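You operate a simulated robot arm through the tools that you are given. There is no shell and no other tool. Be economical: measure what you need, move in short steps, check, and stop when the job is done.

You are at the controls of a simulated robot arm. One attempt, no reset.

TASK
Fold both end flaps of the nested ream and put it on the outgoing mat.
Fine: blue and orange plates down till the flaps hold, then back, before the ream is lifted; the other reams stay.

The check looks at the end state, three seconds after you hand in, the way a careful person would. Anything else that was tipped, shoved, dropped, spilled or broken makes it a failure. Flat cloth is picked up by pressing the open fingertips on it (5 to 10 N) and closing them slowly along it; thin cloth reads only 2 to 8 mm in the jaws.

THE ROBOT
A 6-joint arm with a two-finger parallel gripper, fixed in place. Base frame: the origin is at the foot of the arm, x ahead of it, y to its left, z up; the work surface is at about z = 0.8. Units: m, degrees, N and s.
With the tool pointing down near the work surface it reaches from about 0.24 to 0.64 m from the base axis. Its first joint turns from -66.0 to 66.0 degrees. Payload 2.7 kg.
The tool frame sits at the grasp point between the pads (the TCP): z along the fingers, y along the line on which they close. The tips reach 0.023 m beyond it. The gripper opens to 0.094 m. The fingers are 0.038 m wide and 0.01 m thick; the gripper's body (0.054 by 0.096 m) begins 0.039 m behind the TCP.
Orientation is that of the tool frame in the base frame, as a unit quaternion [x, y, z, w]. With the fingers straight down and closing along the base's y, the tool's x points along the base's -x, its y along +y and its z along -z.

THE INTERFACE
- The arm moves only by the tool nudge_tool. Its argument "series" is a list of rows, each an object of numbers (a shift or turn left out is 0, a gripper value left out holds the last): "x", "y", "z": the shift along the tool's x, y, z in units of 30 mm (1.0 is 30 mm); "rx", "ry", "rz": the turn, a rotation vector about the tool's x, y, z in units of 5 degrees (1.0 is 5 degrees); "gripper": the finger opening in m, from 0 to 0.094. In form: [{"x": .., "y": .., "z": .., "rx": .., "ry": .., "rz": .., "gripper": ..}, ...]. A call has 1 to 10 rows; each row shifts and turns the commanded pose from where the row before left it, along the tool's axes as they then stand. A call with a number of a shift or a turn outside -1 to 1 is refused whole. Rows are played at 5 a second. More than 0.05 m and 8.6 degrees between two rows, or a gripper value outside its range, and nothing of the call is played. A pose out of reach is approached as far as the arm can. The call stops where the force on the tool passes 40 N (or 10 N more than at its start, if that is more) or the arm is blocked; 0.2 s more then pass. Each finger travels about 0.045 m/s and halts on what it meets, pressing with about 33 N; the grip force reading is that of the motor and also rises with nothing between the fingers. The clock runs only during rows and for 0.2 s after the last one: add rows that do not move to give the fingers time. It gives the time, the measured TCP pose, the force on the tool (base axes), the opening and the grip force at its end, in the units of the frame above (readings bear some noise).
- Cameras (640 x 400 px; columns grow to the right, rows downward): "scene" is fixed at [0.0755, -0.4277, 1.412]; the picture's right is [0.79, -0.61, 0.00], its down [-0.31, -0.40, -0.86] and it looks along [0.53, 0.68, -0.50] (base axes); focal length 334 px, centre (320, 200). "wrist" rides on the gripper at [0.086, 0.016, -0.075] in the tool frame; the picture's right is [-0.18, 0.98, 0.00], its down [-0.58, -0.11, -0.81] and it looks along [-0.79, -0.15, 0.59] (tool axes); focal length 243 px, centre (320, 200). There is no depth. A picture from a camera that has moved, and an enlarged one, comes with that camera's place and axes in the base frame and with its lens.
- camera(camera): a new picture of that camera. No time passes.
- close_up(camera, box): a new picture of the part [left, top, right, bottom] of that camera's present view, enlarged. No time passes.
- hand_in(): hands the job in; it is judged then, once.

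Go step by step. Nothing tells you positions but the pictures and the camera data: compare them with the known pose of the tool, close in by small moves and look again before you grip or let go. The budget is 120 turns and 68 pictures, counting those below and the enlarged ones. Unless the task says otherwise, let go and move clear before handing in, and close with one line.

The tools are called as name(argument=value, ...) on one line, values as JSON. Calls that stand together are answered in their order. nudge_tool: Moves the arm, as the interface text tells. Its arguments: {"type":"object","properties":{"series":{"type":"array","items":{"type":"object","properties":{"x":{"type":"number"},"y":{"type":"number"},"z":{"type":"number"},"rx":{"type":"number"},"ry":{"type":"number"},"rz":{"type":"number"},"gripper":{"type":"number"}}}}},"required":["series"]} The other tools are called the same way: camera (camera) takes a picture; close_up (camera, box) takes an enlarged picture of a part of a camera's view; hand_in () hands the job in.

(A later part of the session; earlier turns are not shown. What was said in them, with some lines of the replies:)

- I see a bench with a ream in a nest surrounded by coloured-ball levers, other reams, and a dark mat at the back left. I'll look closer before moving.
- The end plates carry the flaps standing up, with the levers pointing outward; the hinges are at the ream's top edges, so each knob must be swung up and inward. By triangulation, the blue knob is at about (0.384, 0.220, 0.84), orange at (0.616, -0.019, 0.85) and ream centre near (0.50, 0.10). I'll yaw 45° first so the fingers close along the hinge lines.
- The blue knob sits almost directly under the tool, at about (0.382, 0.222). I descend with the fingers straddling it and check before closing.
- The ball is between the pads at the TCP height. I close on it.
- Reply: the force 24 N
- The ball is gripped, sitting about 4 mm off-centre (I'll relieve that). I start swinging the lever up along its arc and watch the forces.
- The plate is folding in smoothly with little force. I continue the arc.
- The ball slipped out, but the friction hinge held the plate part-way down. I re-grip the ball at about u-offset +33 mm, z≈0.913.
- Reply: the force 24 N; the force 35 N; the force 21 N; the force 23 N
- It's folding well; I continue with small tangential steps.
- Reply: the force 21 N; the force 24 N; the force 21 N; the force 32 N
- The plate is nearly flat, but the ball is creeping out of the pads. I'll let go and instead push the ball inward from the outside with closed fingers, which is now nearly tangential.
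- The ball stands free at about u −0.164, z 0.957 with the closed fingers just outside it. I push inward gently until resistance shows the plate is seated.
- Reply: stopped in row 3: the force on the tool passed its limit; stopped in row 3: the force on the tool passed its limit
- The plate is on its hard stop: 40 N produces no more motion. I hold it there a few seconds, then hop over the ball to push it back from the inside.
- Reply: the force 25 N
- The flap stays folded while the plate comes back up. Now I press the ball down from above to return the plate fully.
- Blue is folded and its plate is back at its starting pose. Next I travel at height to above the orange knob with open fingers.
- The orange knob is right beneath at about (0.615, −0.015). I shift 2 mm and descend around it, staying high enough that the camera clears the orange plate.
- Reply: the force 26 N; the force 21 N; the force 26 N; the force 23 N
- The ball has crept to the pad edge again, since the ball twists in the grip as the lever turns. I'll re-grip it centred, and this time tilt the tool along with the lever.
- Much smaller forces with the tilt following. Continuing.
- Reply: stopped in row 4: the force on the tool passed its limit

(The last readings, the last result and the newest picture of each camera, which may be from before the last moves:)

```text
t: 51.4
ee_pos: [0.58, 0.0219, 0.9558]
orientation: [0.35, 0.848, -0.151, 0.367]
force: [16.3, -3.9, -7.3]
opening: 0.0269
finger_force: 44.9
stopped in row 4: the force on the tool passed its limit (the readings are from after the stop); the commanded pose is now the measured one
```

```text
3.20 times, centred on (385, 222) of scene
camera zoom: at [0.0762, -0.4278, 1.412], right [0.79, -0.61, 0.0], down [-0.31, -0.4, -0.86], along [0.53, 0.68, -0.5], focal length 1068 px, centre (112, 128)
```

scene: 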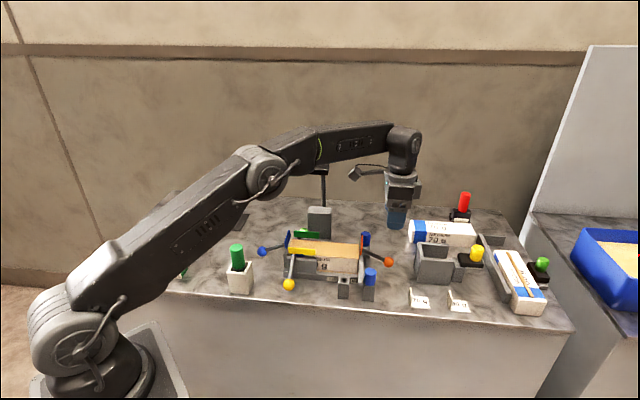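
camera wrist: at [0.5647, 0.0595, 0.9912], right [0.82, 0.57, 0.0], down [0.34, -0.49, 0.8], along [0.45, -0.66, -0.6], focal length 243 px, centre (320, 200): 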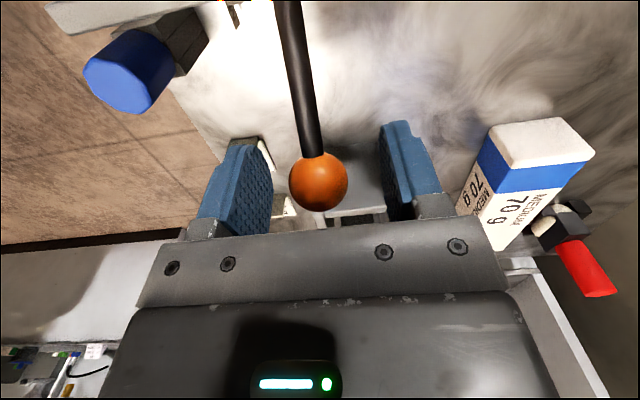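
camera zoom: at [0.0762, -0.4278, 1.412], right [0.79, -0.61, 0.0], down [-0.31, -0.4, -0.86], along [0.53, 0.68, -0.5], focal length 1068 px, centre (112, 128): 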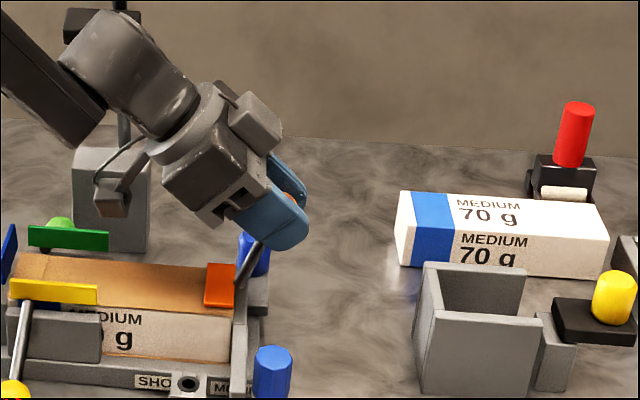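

The orange plate hit its stop at the same lever angle as blue did. I hold it, then swing the lever back in the same grip.

nudge_tool(series=[{"x": 0.03, "z": -0.04}, {}, {}, {}, {}, {}, {}, {}, {}, {}])

nudge_tool(series=[{}, {}, {}, {}, {}, {"x": -0.116, "z": 0.205, "ry": 1}, {"x": -0.116, "z": 0.205, "ry": 1}, {"x": -0.116, "z": 0.205, "ry": 1}, {}])

nudge_tool(series=[{"x": -0.116, "z": 0.205, "ry": 1}, {"x": -0.116, "z": 0.205, "ry": 1}, {"x": -0.116, "z": 0.205, "ry": 1}, {"x": -0.116, "z": 0.205, "ry": 1}, {"x": -0.116, "z": 0.205, "ry": 1}, {"x": -0.116, "z": 0.205, "ry": 1}, {}])

close_up(camera="scene", box=[310, 160, 460, 285])

```text
t: 51.9
ee_pos: [0.5803, 0.0216, 0.9558]
orientation: [0.349, 0.849, -0.15, 0.368]
force: [17.2, -3.8, -8.0]
opening: 0.0269
finger_force: 45.1
stopped in row 2: the force on the tool passed its limit (the readings are from after the stop); the commanded pose is now the measured one
```

```text
t: 53.9
ee_pos: [0.5924, 0.0088, 0.9474]
orientation: [0.366, 0.89, -0.105, 0.252]
force: [3.6, 5.8, -17.0]
opening: 0.0271
finger_force: 45.2
```

```text
t: 55.5
ee_pos: [0.615, -0.014, 0.9217]
orientation: [0.381, 0.924, -0.006, 0.014]
force: [-2.3, 10.9, -12.8]
opening: 0.027
finger_force: 45.2
```

```text
3.20 times, centred on (385, 222) of scene
camera zoom: at [0.0757, -0.4274, 1.4121], right [0.79, -0.61, 0.0], down [-0.31, -0.4, -0.86], along [0.53, 0.68, -0.5], focal length 1068 px, centre (112, 128)
```

zoom: 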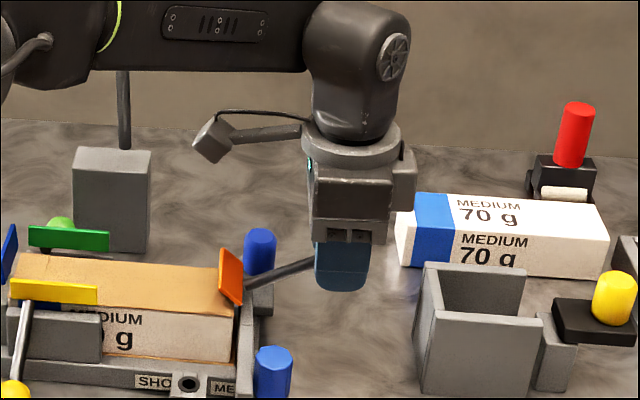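

nudge_tool(series=[{"gripper": 0.06}, {}, {"z": -1}, {"z": -1}, {"x": -0.12, "gripper": 0.0}, {}, {}, {}, {"z": 0.5}])

nudge_tool(series=[{"z": 0.4}, {"z": 0.4}, {"z": 0.4}, {"z": 0.4}, {"z": 0.4}, {"z": 0.4}, {"z": 0.2}, {"z": 0.15}, {}])

close_up(camera="scene", box=[310, 200, 430, 285])

```text
t: 57.5
ee_pos: [0.6169, -0.0162, 0.9668]
orientation: [0.381, 0.924, -0.006, 0.015]
force: [-0.1, 0.0, -0.2]
opening: 0.0
finger_force: 33.2
```

```text
t: 59.5
ee_pos: [0.6185, -0.0179, 0.8845]
orientation: [0.381, 0.924, -0.006, 0.016]
force: [0.1, 0.0, 0.7]
opening: 0.0002
finger_force: 32.8
```

```text
4.71 times, centred on (370, 242) of scene
camera zoom: at [0.0755, -0.4277, 1.412], right [0.79, -0.61, 0.0], down [-0.31, -0.4, -0.86], along [0.53, 0.68, -0.5], focal length 1570 px, centre (85, 0)
```

zoom: 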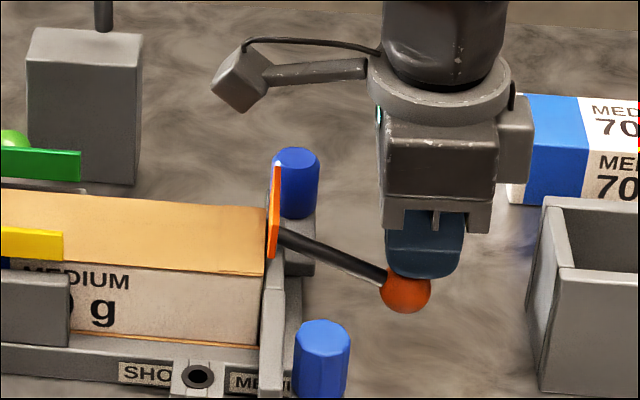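

close_up(camera="scene", box=[335, 225, 385, 265])

camera(camera="wrist")

```text
10.00 times, centred on (360, 245) of scene
camera zoom: at [0.0755, -0.4277, 1.412], right [0.79, -0.61, 0.0], down [-0.31, -0.4, -0.86], along [0.53, 0.68, -0.5], focal length 3337 px, centre (-80, -250)
```

zoom: 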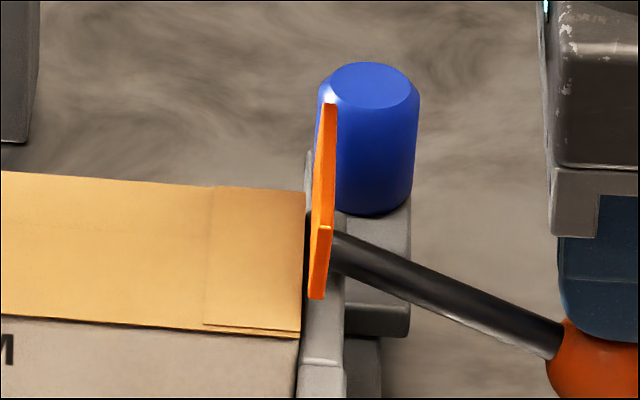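

```text
23 pictures are left
camera wrist: at [0.5671, 0.056, 0.9571], right [0.82, 0.57, 0.01], down [0.32, -0.47, 0.82], along [0.47, -0.68, -0.57], focal length 243 px, centre (320, 200)
```

wrist: 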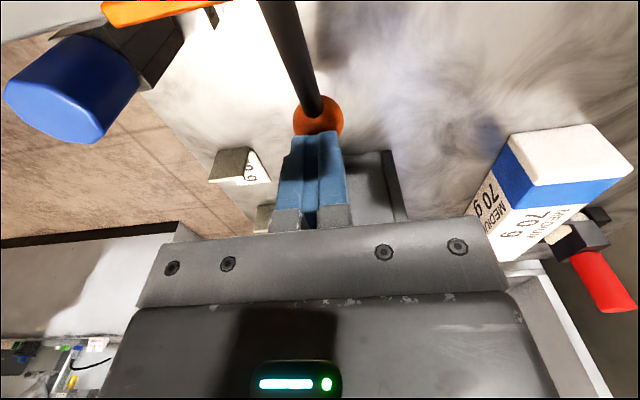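

Both flaps lie flat and the plates are back. Now I level the tool, rise, and move above the ream just orange-side of centre so the fingers clear the yellow and green plates.

nudge_tool(series=[{"z": -1, "ry": 0.4}, {"z": -1}, {"z": -1}, {"z": -1, "gripper": 0.094}, {"x": 0.9}, {"x": 0.9}, {"x": 0.9}, {"x": 0.9}, {"x": 0.9}, {"x": 0.6, "y": 0.05}])

nudge_tool(series=[{"z": 0.6}, {"z": 0.6}, {}, {}])

camera(camera="wrist")

close_up(camera="scene", box=[250, 160, 410, 285])

```text
t: 61.7
ee_pos: [0.5114, 0.0925, 1.0044]
orientation: [0.381, 0.925, 0.0, -0.001]
force: [-0.8, -0.6, 0.8]
opening: 0.0936
finger_force: 0.1
```

```text
t: 62.7
ee_pos: [0.5117, 0.0915, 0.97]
orientation: [0.381, 0.925, 0.0, -0.001]
force: [0.2, 0.2, -1.0]
opening: 0.0942
finger_force: 0.0
```

```text
22 pictures are left
camera wrist: at [0.461, 0.164, 1.0441], right [0.82, 0.57, 0.0], down [0.34, -0.49, 0.81], along [0.46, -0.66, -0.59], focal length 243 px, centre (320, 200)
```

wrist: 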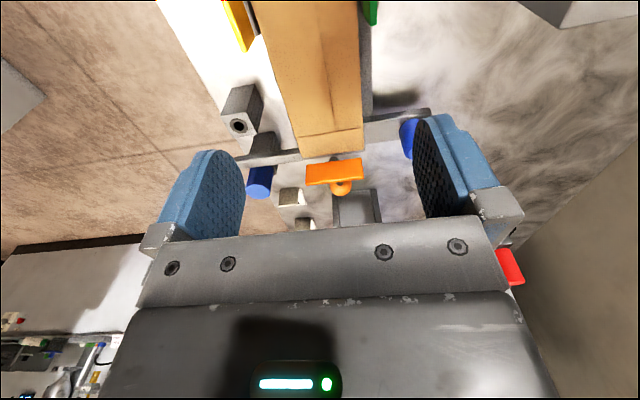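

```text
3.20 times, centred on (330, 222) of scene
camera zoom: at [0.0755, -0.4277, 1.412], right [0.79, -0.61, 0.0], down [-0.31, -0.4, -0.86], along [0.53, 0.68, -0.5], focal length 1068 px, centre (288, 128)
```

zoom: 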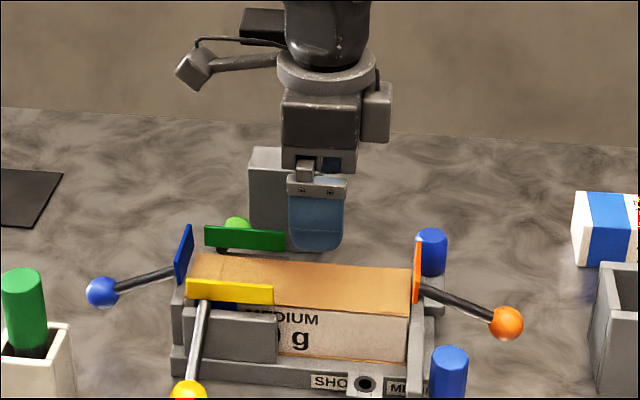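

The fingers straddle the ream, aligned within a few mm and about 10 mm clear of the yellow plate's end. I descend to grip height.

nudge_tool(series=[{"z": 0.7}, {"z": 0.7}, {"z": 0.7}, {"z": 0.7}, {"z": 0.5}, {"z": 0.37}, {}])

close_up(camera="scene", box=[250, 160, 410, 285])

```text
t: 64.3
ee_pos: [0.5098, 0.0919, 0.8599]
orientation: [0.381, 0.925, 0.0, -0.001]
force: [0.1, -0.6, 0.1]
opening: 0.0941
finger_force: 0.2
```

```text
3.20 times, centred on (330, 222) of scene
camera zoom: at [0.0755, -0.4277, 1.412], right [0.79, -0.61, 0.0], down [-0.31, -0.4, -0.86], along [0.53, 0.68, -0.5], focal length 1068 px, centre (288, 128)
```

zoom: 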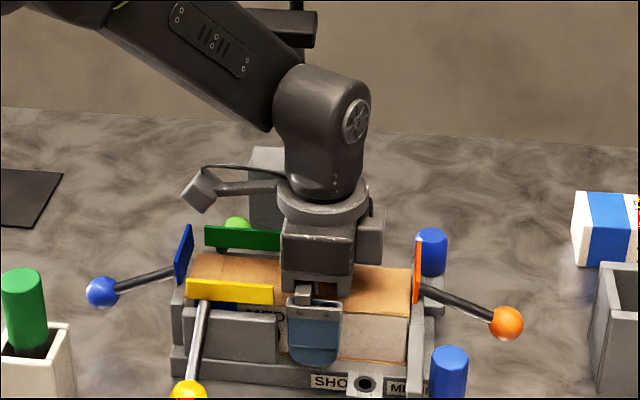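

nudge_tool(series=[{"gripper": 0.075}, {}, {"gripper": 0.055}, {}, {}, {}])

```text
t: 65.7
ee_pos: [0.5095, 0.092, 0.8601]
orientation: [0.381, 0.925, 0.001, -0.001]
force: [-0.7, -2.4, 0.1]
opening: 0.0579
finger_force: 32.9
```

The ream is gripped at 58 mm width and centred. I lift straight up a little and check.

nudge_tool(series=[{"gripper": 0.045}, {}, {"z": -0.3}, {"z": -0.4}, {"z": -0.5}, {}])

close_up(camera="scene", box=[250, 160, 410, 285])

```text
t: 67.1
ee_pos: [0.5109, 0.0923, 0.8952]
orientation: [0.382, 0.924, 0.0, -0.001]
force: [-0.9, -0.4, -0.5]
opening: 0.0451
finger_force: 0.2
```

```text
3.20 times, centred on (330, 222) of scene
camera zoom: at [0.0755, -0.4277, 1.412], right [0.79, -0.61, 0.0], down [-0.31, -0.4, -0.86], along [0.53, 0.68, -0.5], focal length 1068 px, centre (288, 128)
```

zoom: 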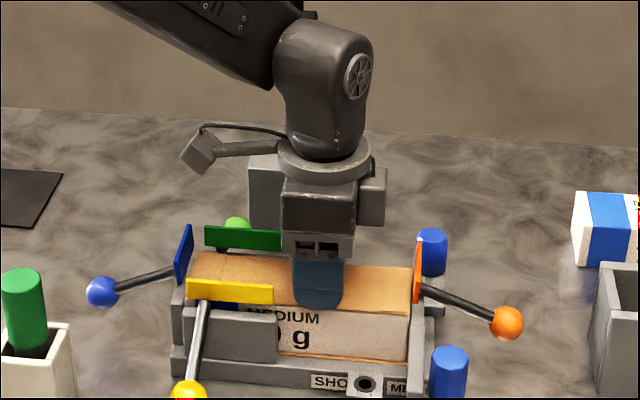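

The grip slid off (ream unmoved, opening went to 45 mm). I'll go deeper for more pad contact and lift slowly while reading the force.

nudge_tool(series=[{"z": -0.4}, {"gripper": 0.094}, {}, {}, {}])

close_up(camera="scene", box=[280, 225, 370, 285])

nudge_tool(series=[{"z": 0.5}, {"z": 0.5}, {"z": 0.5}, {"z": 0.4}, {"z": 0.06}, {}])

```text
t: 68.3
ee_pos: [0.5098, 0.0918, 0.9066]
orientation: [0.381, 0.925, 0.0, -0.001]
force: [-0.6, 0.3, 0.1]
opening: 0.0939
finger_force: 0.0
```

```text
6.67 times, centred on (325, 255) of scene
camera zoom: at [0.0755, -0.4277, 1.412], right [0.79, -0.61, 0.0], down [-0.31, -0.4, -0.86], along [0.53, 0.68, -0.5], focal length 2225 px, centre (287, -167)
```

zoom: 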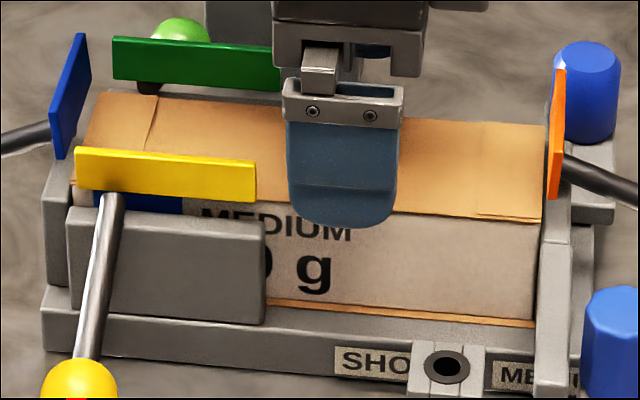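

```text
t: 69.7
ee_pos: [0.5104, 0.0911, 0.8471]
orientation: [0.381, 0.925, -0.001, -0.001]
force: [0.0, -0.6, -0.1]
opening: 0.094
finger_force: 0.1
```

nudge_tool(series=[{"gripper": 0.07}, {}, {"gripper": 0.03}, {}, {}, {}, {}, {}])

nudge_tool(series=[{"z": -0.1}, {"z": -0.1}, {}])

```text
t: 71.5
ee_pos: [0.5108, 0.0923, 0.8477]
orientation: [0.381, 0.924, 0.0, -0.001]
force: [0.5, 0.7, 0.7]
opening: 0.0578
finger_force: 32.7
```

```text
t: 72.3
ee_pos: [0.5109, 0.092, 0.8535]
orientation: [0.38, 0.925, 0.0, -0.001]
force: [-1.0, 0.4, -4.0]
opening: 0.0581
finger_force: 32.7
```

nudge_tool(series=[{"z": -0.1}, {"z": -0.1}, {}])

close_up(camera="scene", box=[280, 225, 370, 285])

```text
t: 73.1
ee_pos: [0.5107, 0.0914, 0.8589]
orientation: [0.381, 0.925, 0.0, -0.001]
force: [0.5, 0.7, -3.2]
opening: 0.0579
finger_force: 33.0
```

```text
6.67 times, centred on (325, 255) of scene
camera zoom: at [0.0756, -0.4277, 1.412], right [0.79, -0.61, 0.0], down [-0.31, -0.4, -0.86], along [0.53, 0.68, -0.5], focal length 2225 px, centre (287, -167)
```

zoom: 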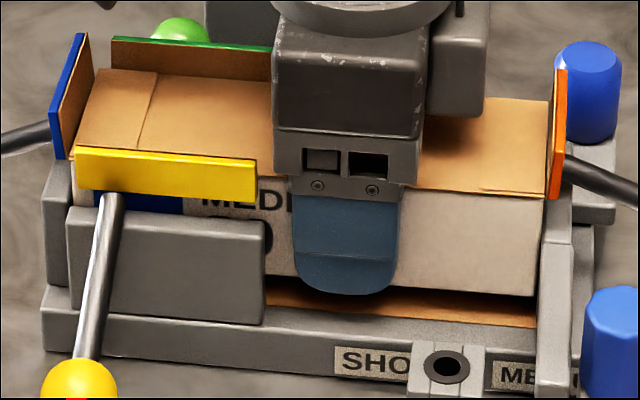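

It's lifting level this time. I continue slowly straight up.

nudge_tool(series=[{"z": -0.2}, {"z": -0.3}, {"z": -0.4}, {"z": -0.4}, {"z": -0.4}, {"z": -0.4}, {"z": -0.4}, {"z": -0.4}, {"z": -0.3}, {}])

camera(camera="scene")

```text
t: 75.3
ee_pos: [0.5111, 0.092, 0.9576]
orientation: [0.381, 0.925, 0.0, 0.0]
force: [0.4, -0.5, -2.9]
opening: 0.0577
finger_force: 33.3
```

```text
16 pictures are left
```

scene: 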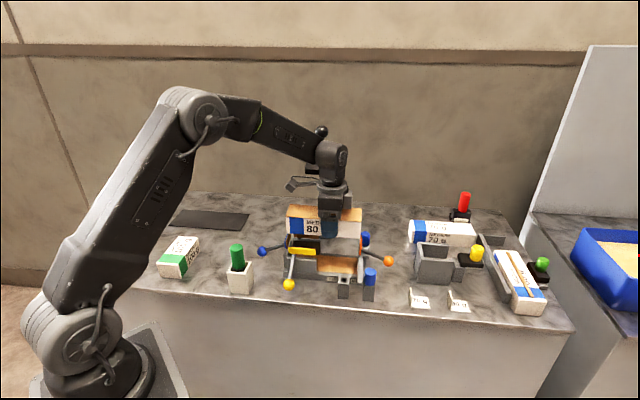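

The ream hangs level. I'll raise it a bit more, travel along the ream axis past the mast, then out to the mat.

nudge_tool(series=[{"z": -0.4}, {"z": -0.4}, {"x": 0.4}, {"x": 0.75}, {"x": 0.75}, {"x": 0.75}, {"x": 0.75}, {"x": 0.75}, {"x": 0.75}, {"x": 0.4}])

nudge_tool(series=[{"x": 0.4}, {"x": 0.75}, {"x": 0.75}, {"x": 0.75}, {"x": 0.75}, {"x": 0.75}, {"x": 0.75}, {"x": 0.75}, {"x": 0.75}, {"x": 0.4}])

```text
t: 77.5
ee_pos: [0.3983, 0.2033, 0.9804]
orientation: [0.381, 0.925, 0.0, 0.0]
force: [-0.2, -0.8, -3.9]
opening: 0.0577
finger_force: 32.9
```

```text
t: 79.7
ee_pos: [0.2543, 0.3466, 0.9811]
orientation: [0.381, 0.925, 0.0, 0.0]
force: [0.0, 0.7, -4.2]
opening: 0.0578
finger_force: 32.9
```

nudge_tool(series=[{"x": 0.5}, {"x": 0.5, "y": 0.4}, {"x": 0.36, "y": 0.7}, {"y": 0.75}, {"y": 0.75}, {"y": 0.75}, {"y": 0.75}, {"y": 0.7}, {"y": 0.5}, {}])

camera(camera="scene")

camera(camera="wrist")

```text
t: 81.9
ee_pos: [0.3363, 0.4884, 0.981]
orientation: [0.381, 0.924, 0.0, -0.002]
force: [0.0, 0.3, -3.7]
opening: 0.0579
finger_force: 32.5
```

```text
15 pictures are left
```

scene: 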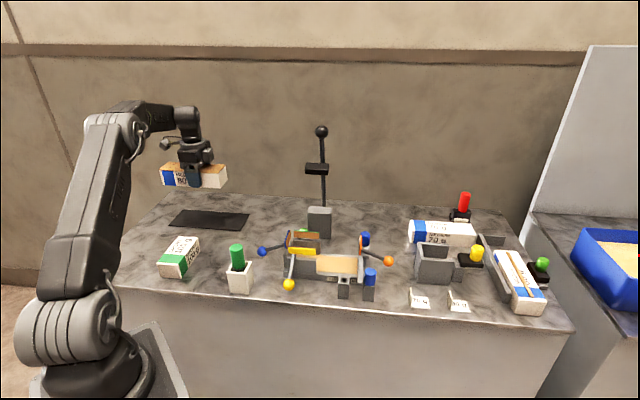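

```text
14 pictures are left
camera wrist: at [0.2864, 0.5614, 1.0564], right [0.82, 0.57, 0.0], down [0.34, -0.49, 0.81], along [0.46, -0.66, -0.59], focal length 243 px, centre (320, 200)
```

wrist: 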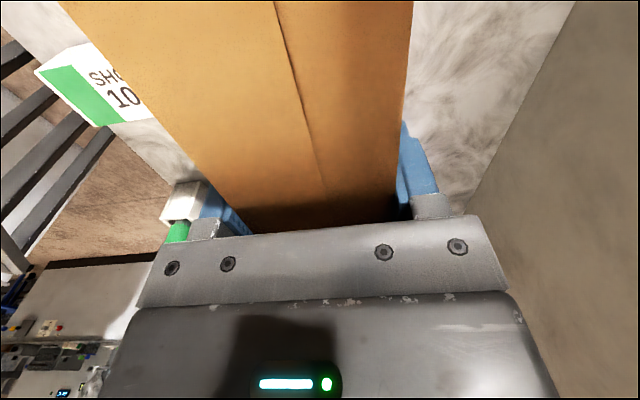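

The ream is over the mat area at height. I shift the last 34 mm outward and lower it part-way, then check.

nudge_tool(series=[{"y": 0.5}, {"y": 0.63}, {"z": 0.5}, {"z": 0.6}, {"z": 0.6}, {"z": 0.6}, {"z": 0.6}, {"z": 0.6}, {"z": 0.3}, {}])

close_up(camera="scene", box=[130, 130, 290, 255])

```text
t: 84.1
ee_pos: [0.3603, 0.5127, 0.8662]
orientation: [0.382, 0.924, 0.0, -0.001]
force: [0.8, 0.0, -3.3]
opening: 0.0578
finger_force: 33.0
```

```text
3.20 times, centred on (210, 192) of scene
camera zoom: at [0.0756, -0.4276, 1.4121], right [0.79, -0.61, 0.0], down [-0.31, -0.4, -0.86], along [0.53, 0.68, -0.5], focal length 1068 px, centre (672, 224)
```

zoom: 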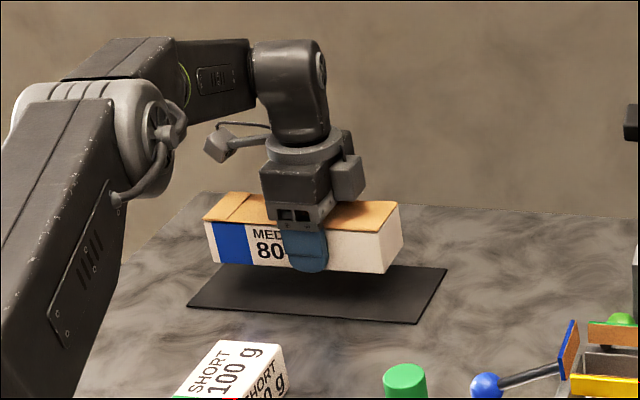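

nudge_tool(series=[{"z": 0.4}, {"z": 0.3}, {"z": 0.2}, {"z": 0.1}, {"z": 0.1}, {}])

close_up(camera="scene", box=[165, 180, 255, 240])

```text
t: 85.5
ee_pos: [0.3597, 0.5134, 0.8341]
orientation: [0.381, 0.924, 0.0, -0.001]
force: [-0.3, 0.1, -3.9]
opening: 0.0578
finger_force: 33.1
```

```text
6.67 times, centred on (210, 210) of scene
camera zoom: at [0.0756, -0.4276, 1.4121], right [0.79, -0.61, 0.0], down [-0.31, -0.4, -0.86], along [0.53, 0.68, -0.5], focal length 2225 px, centre (1053, 133)
```

zoom: 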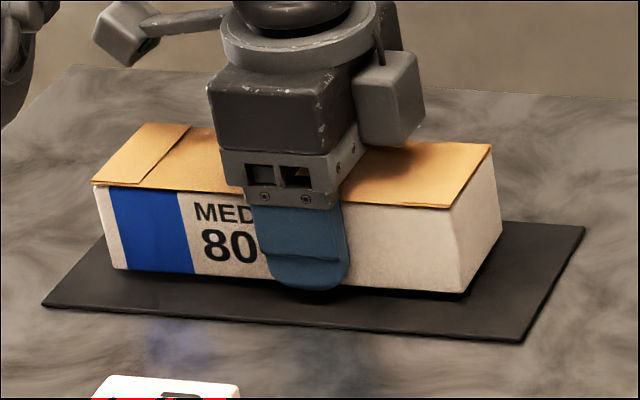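

nudge_tool(series=[{"z": 0.1}, {"z": 0.08}, {"z": 0.05}, {}])

nudge_tool(series=[{"z": 0.05}, {"z": 0.04}, {}])

```text
t: 86.5
ee_pos: [0.3599, 0.5134, 0.8294]
orientation: [0.381, 0.925, 0.001, -0.001]
force: [-5.2, -6.9, 12.2]
opening: 0.0581
finger_force: 33.5
```

```text
t: 87.3
ee_pos: [0.3603, 0.5123, 0.828]
orientation: [0.381, 0.925, 0.001, 0.0]
force: [-9.5, -11.4, 30.2]
opening: 0.058
finger_force: 33.2
```

The ream (or fingertips) is in contact with the mat. I ease off slightly, open, and look.

nudge_tool(series=[{"z": -0.08}, {"gripper": 0.065}, {"gripper": 0.075}, {"gripper": 0.088}, {}, {}])

close_up(camera="scene", box=[165, 180, 255, 240])

close_up(camera="scene", box=[250, 215, 410, 300])

```text
t: 88.7
ee_pos: [0.3606, 0.5133, 0.8264]
orientation: [0.382, 0.924, 0.0, -0.001]
force: [0.5, 0.0, -0.8]
opening: 0.0878
finger_force: 0.1
```

```text
6.67 times, centred on (210, 210) of scene
camera zoom: at [0.0755, -0.4277, 1.412], right [0.79, -0.61, 0.0], down [-0.31, -0.4, -0.86], along [0.53, 0.68, -0.5], focal length 2225 px, centre (1053, 133)
```

zoom: 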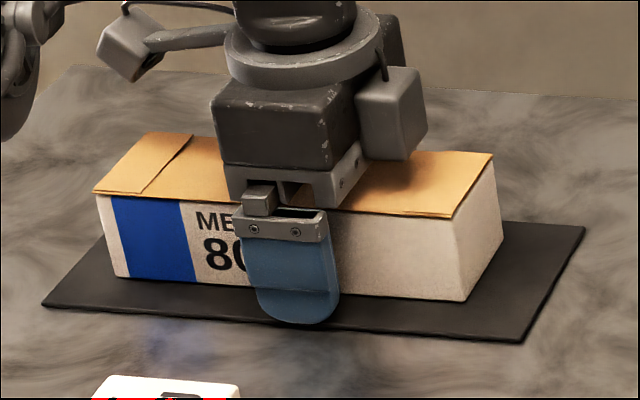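

```text
4.00 times, centred on (330, 258) of scene
camera zoom: at [0.0755, -0.4277, 1.412], right [0.79, -0.61, 0.0], down [-0.31, -0.4, -0.86], along [0.53, 0.68, -0.5], focal length 1335 px, centre (280, -30)
```

zoom: 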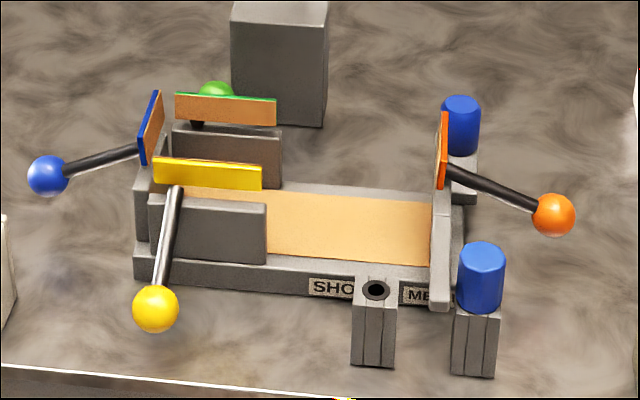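

The ream sits flat on the mat with both flaps folded. I open fully and retreat straight up.

nudge_tool(series=[{"gripper": 0.094}, {"z": -0.3}, {"z": -0.6}, {"z": -0.8}, {"z": -0.8}, {"z": -0.8}, {"z": -0.8}, {"y": -0.5}, {"y": -0.7}, {}])

camera(camera="scene")

close_up(camera="scene", box=[165, 180, 255, 240])

```text
t: 90.9
ee_pos: [0.3356, 0.4864, 0.9505]
orientation: [0.381, 0.924, 0.0, 0.0]
force: [-0.3, 0.2, -0.2]
opening: 0.0941
finger_force: 0.0
```

```text
9 pictures are left
```

scene: 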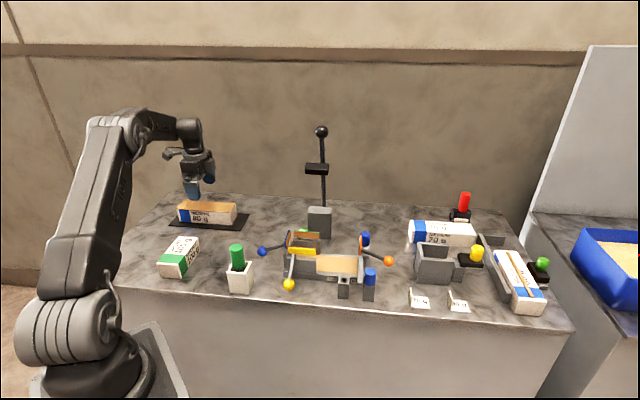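

```text
6.67 times, centred on (210, 210) of scene
camera zoom: at [0.0755, -0.4277, 1.412], right [0.79, -0.61, 0.0], down [-0.31, -0.4, -0.86], along [0.53, 0.68, -0.5], focal length 2225 px, centre (1053, 133)
```

zoom: 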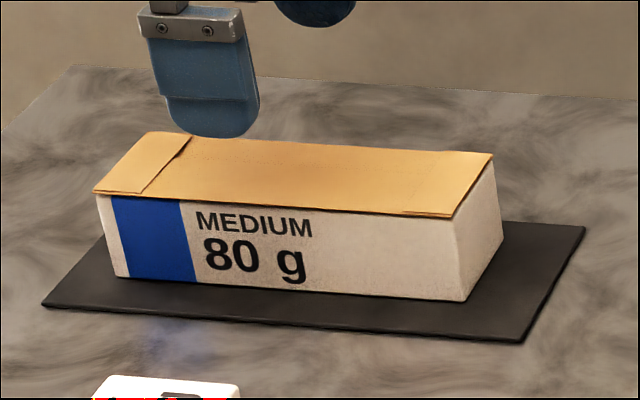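

The ream is on the mat with both end flaps down. The blue and orange plates are back, and the other reams look where they were.

hand_in()

```text
The job is handed in.
```

I folded both end flaps with the blue and orange plates, swung the plates back, then set the ream flat on the outgoing mat. The other reams look undisturbed; the first lift slipped off without moving the ream and the second held.
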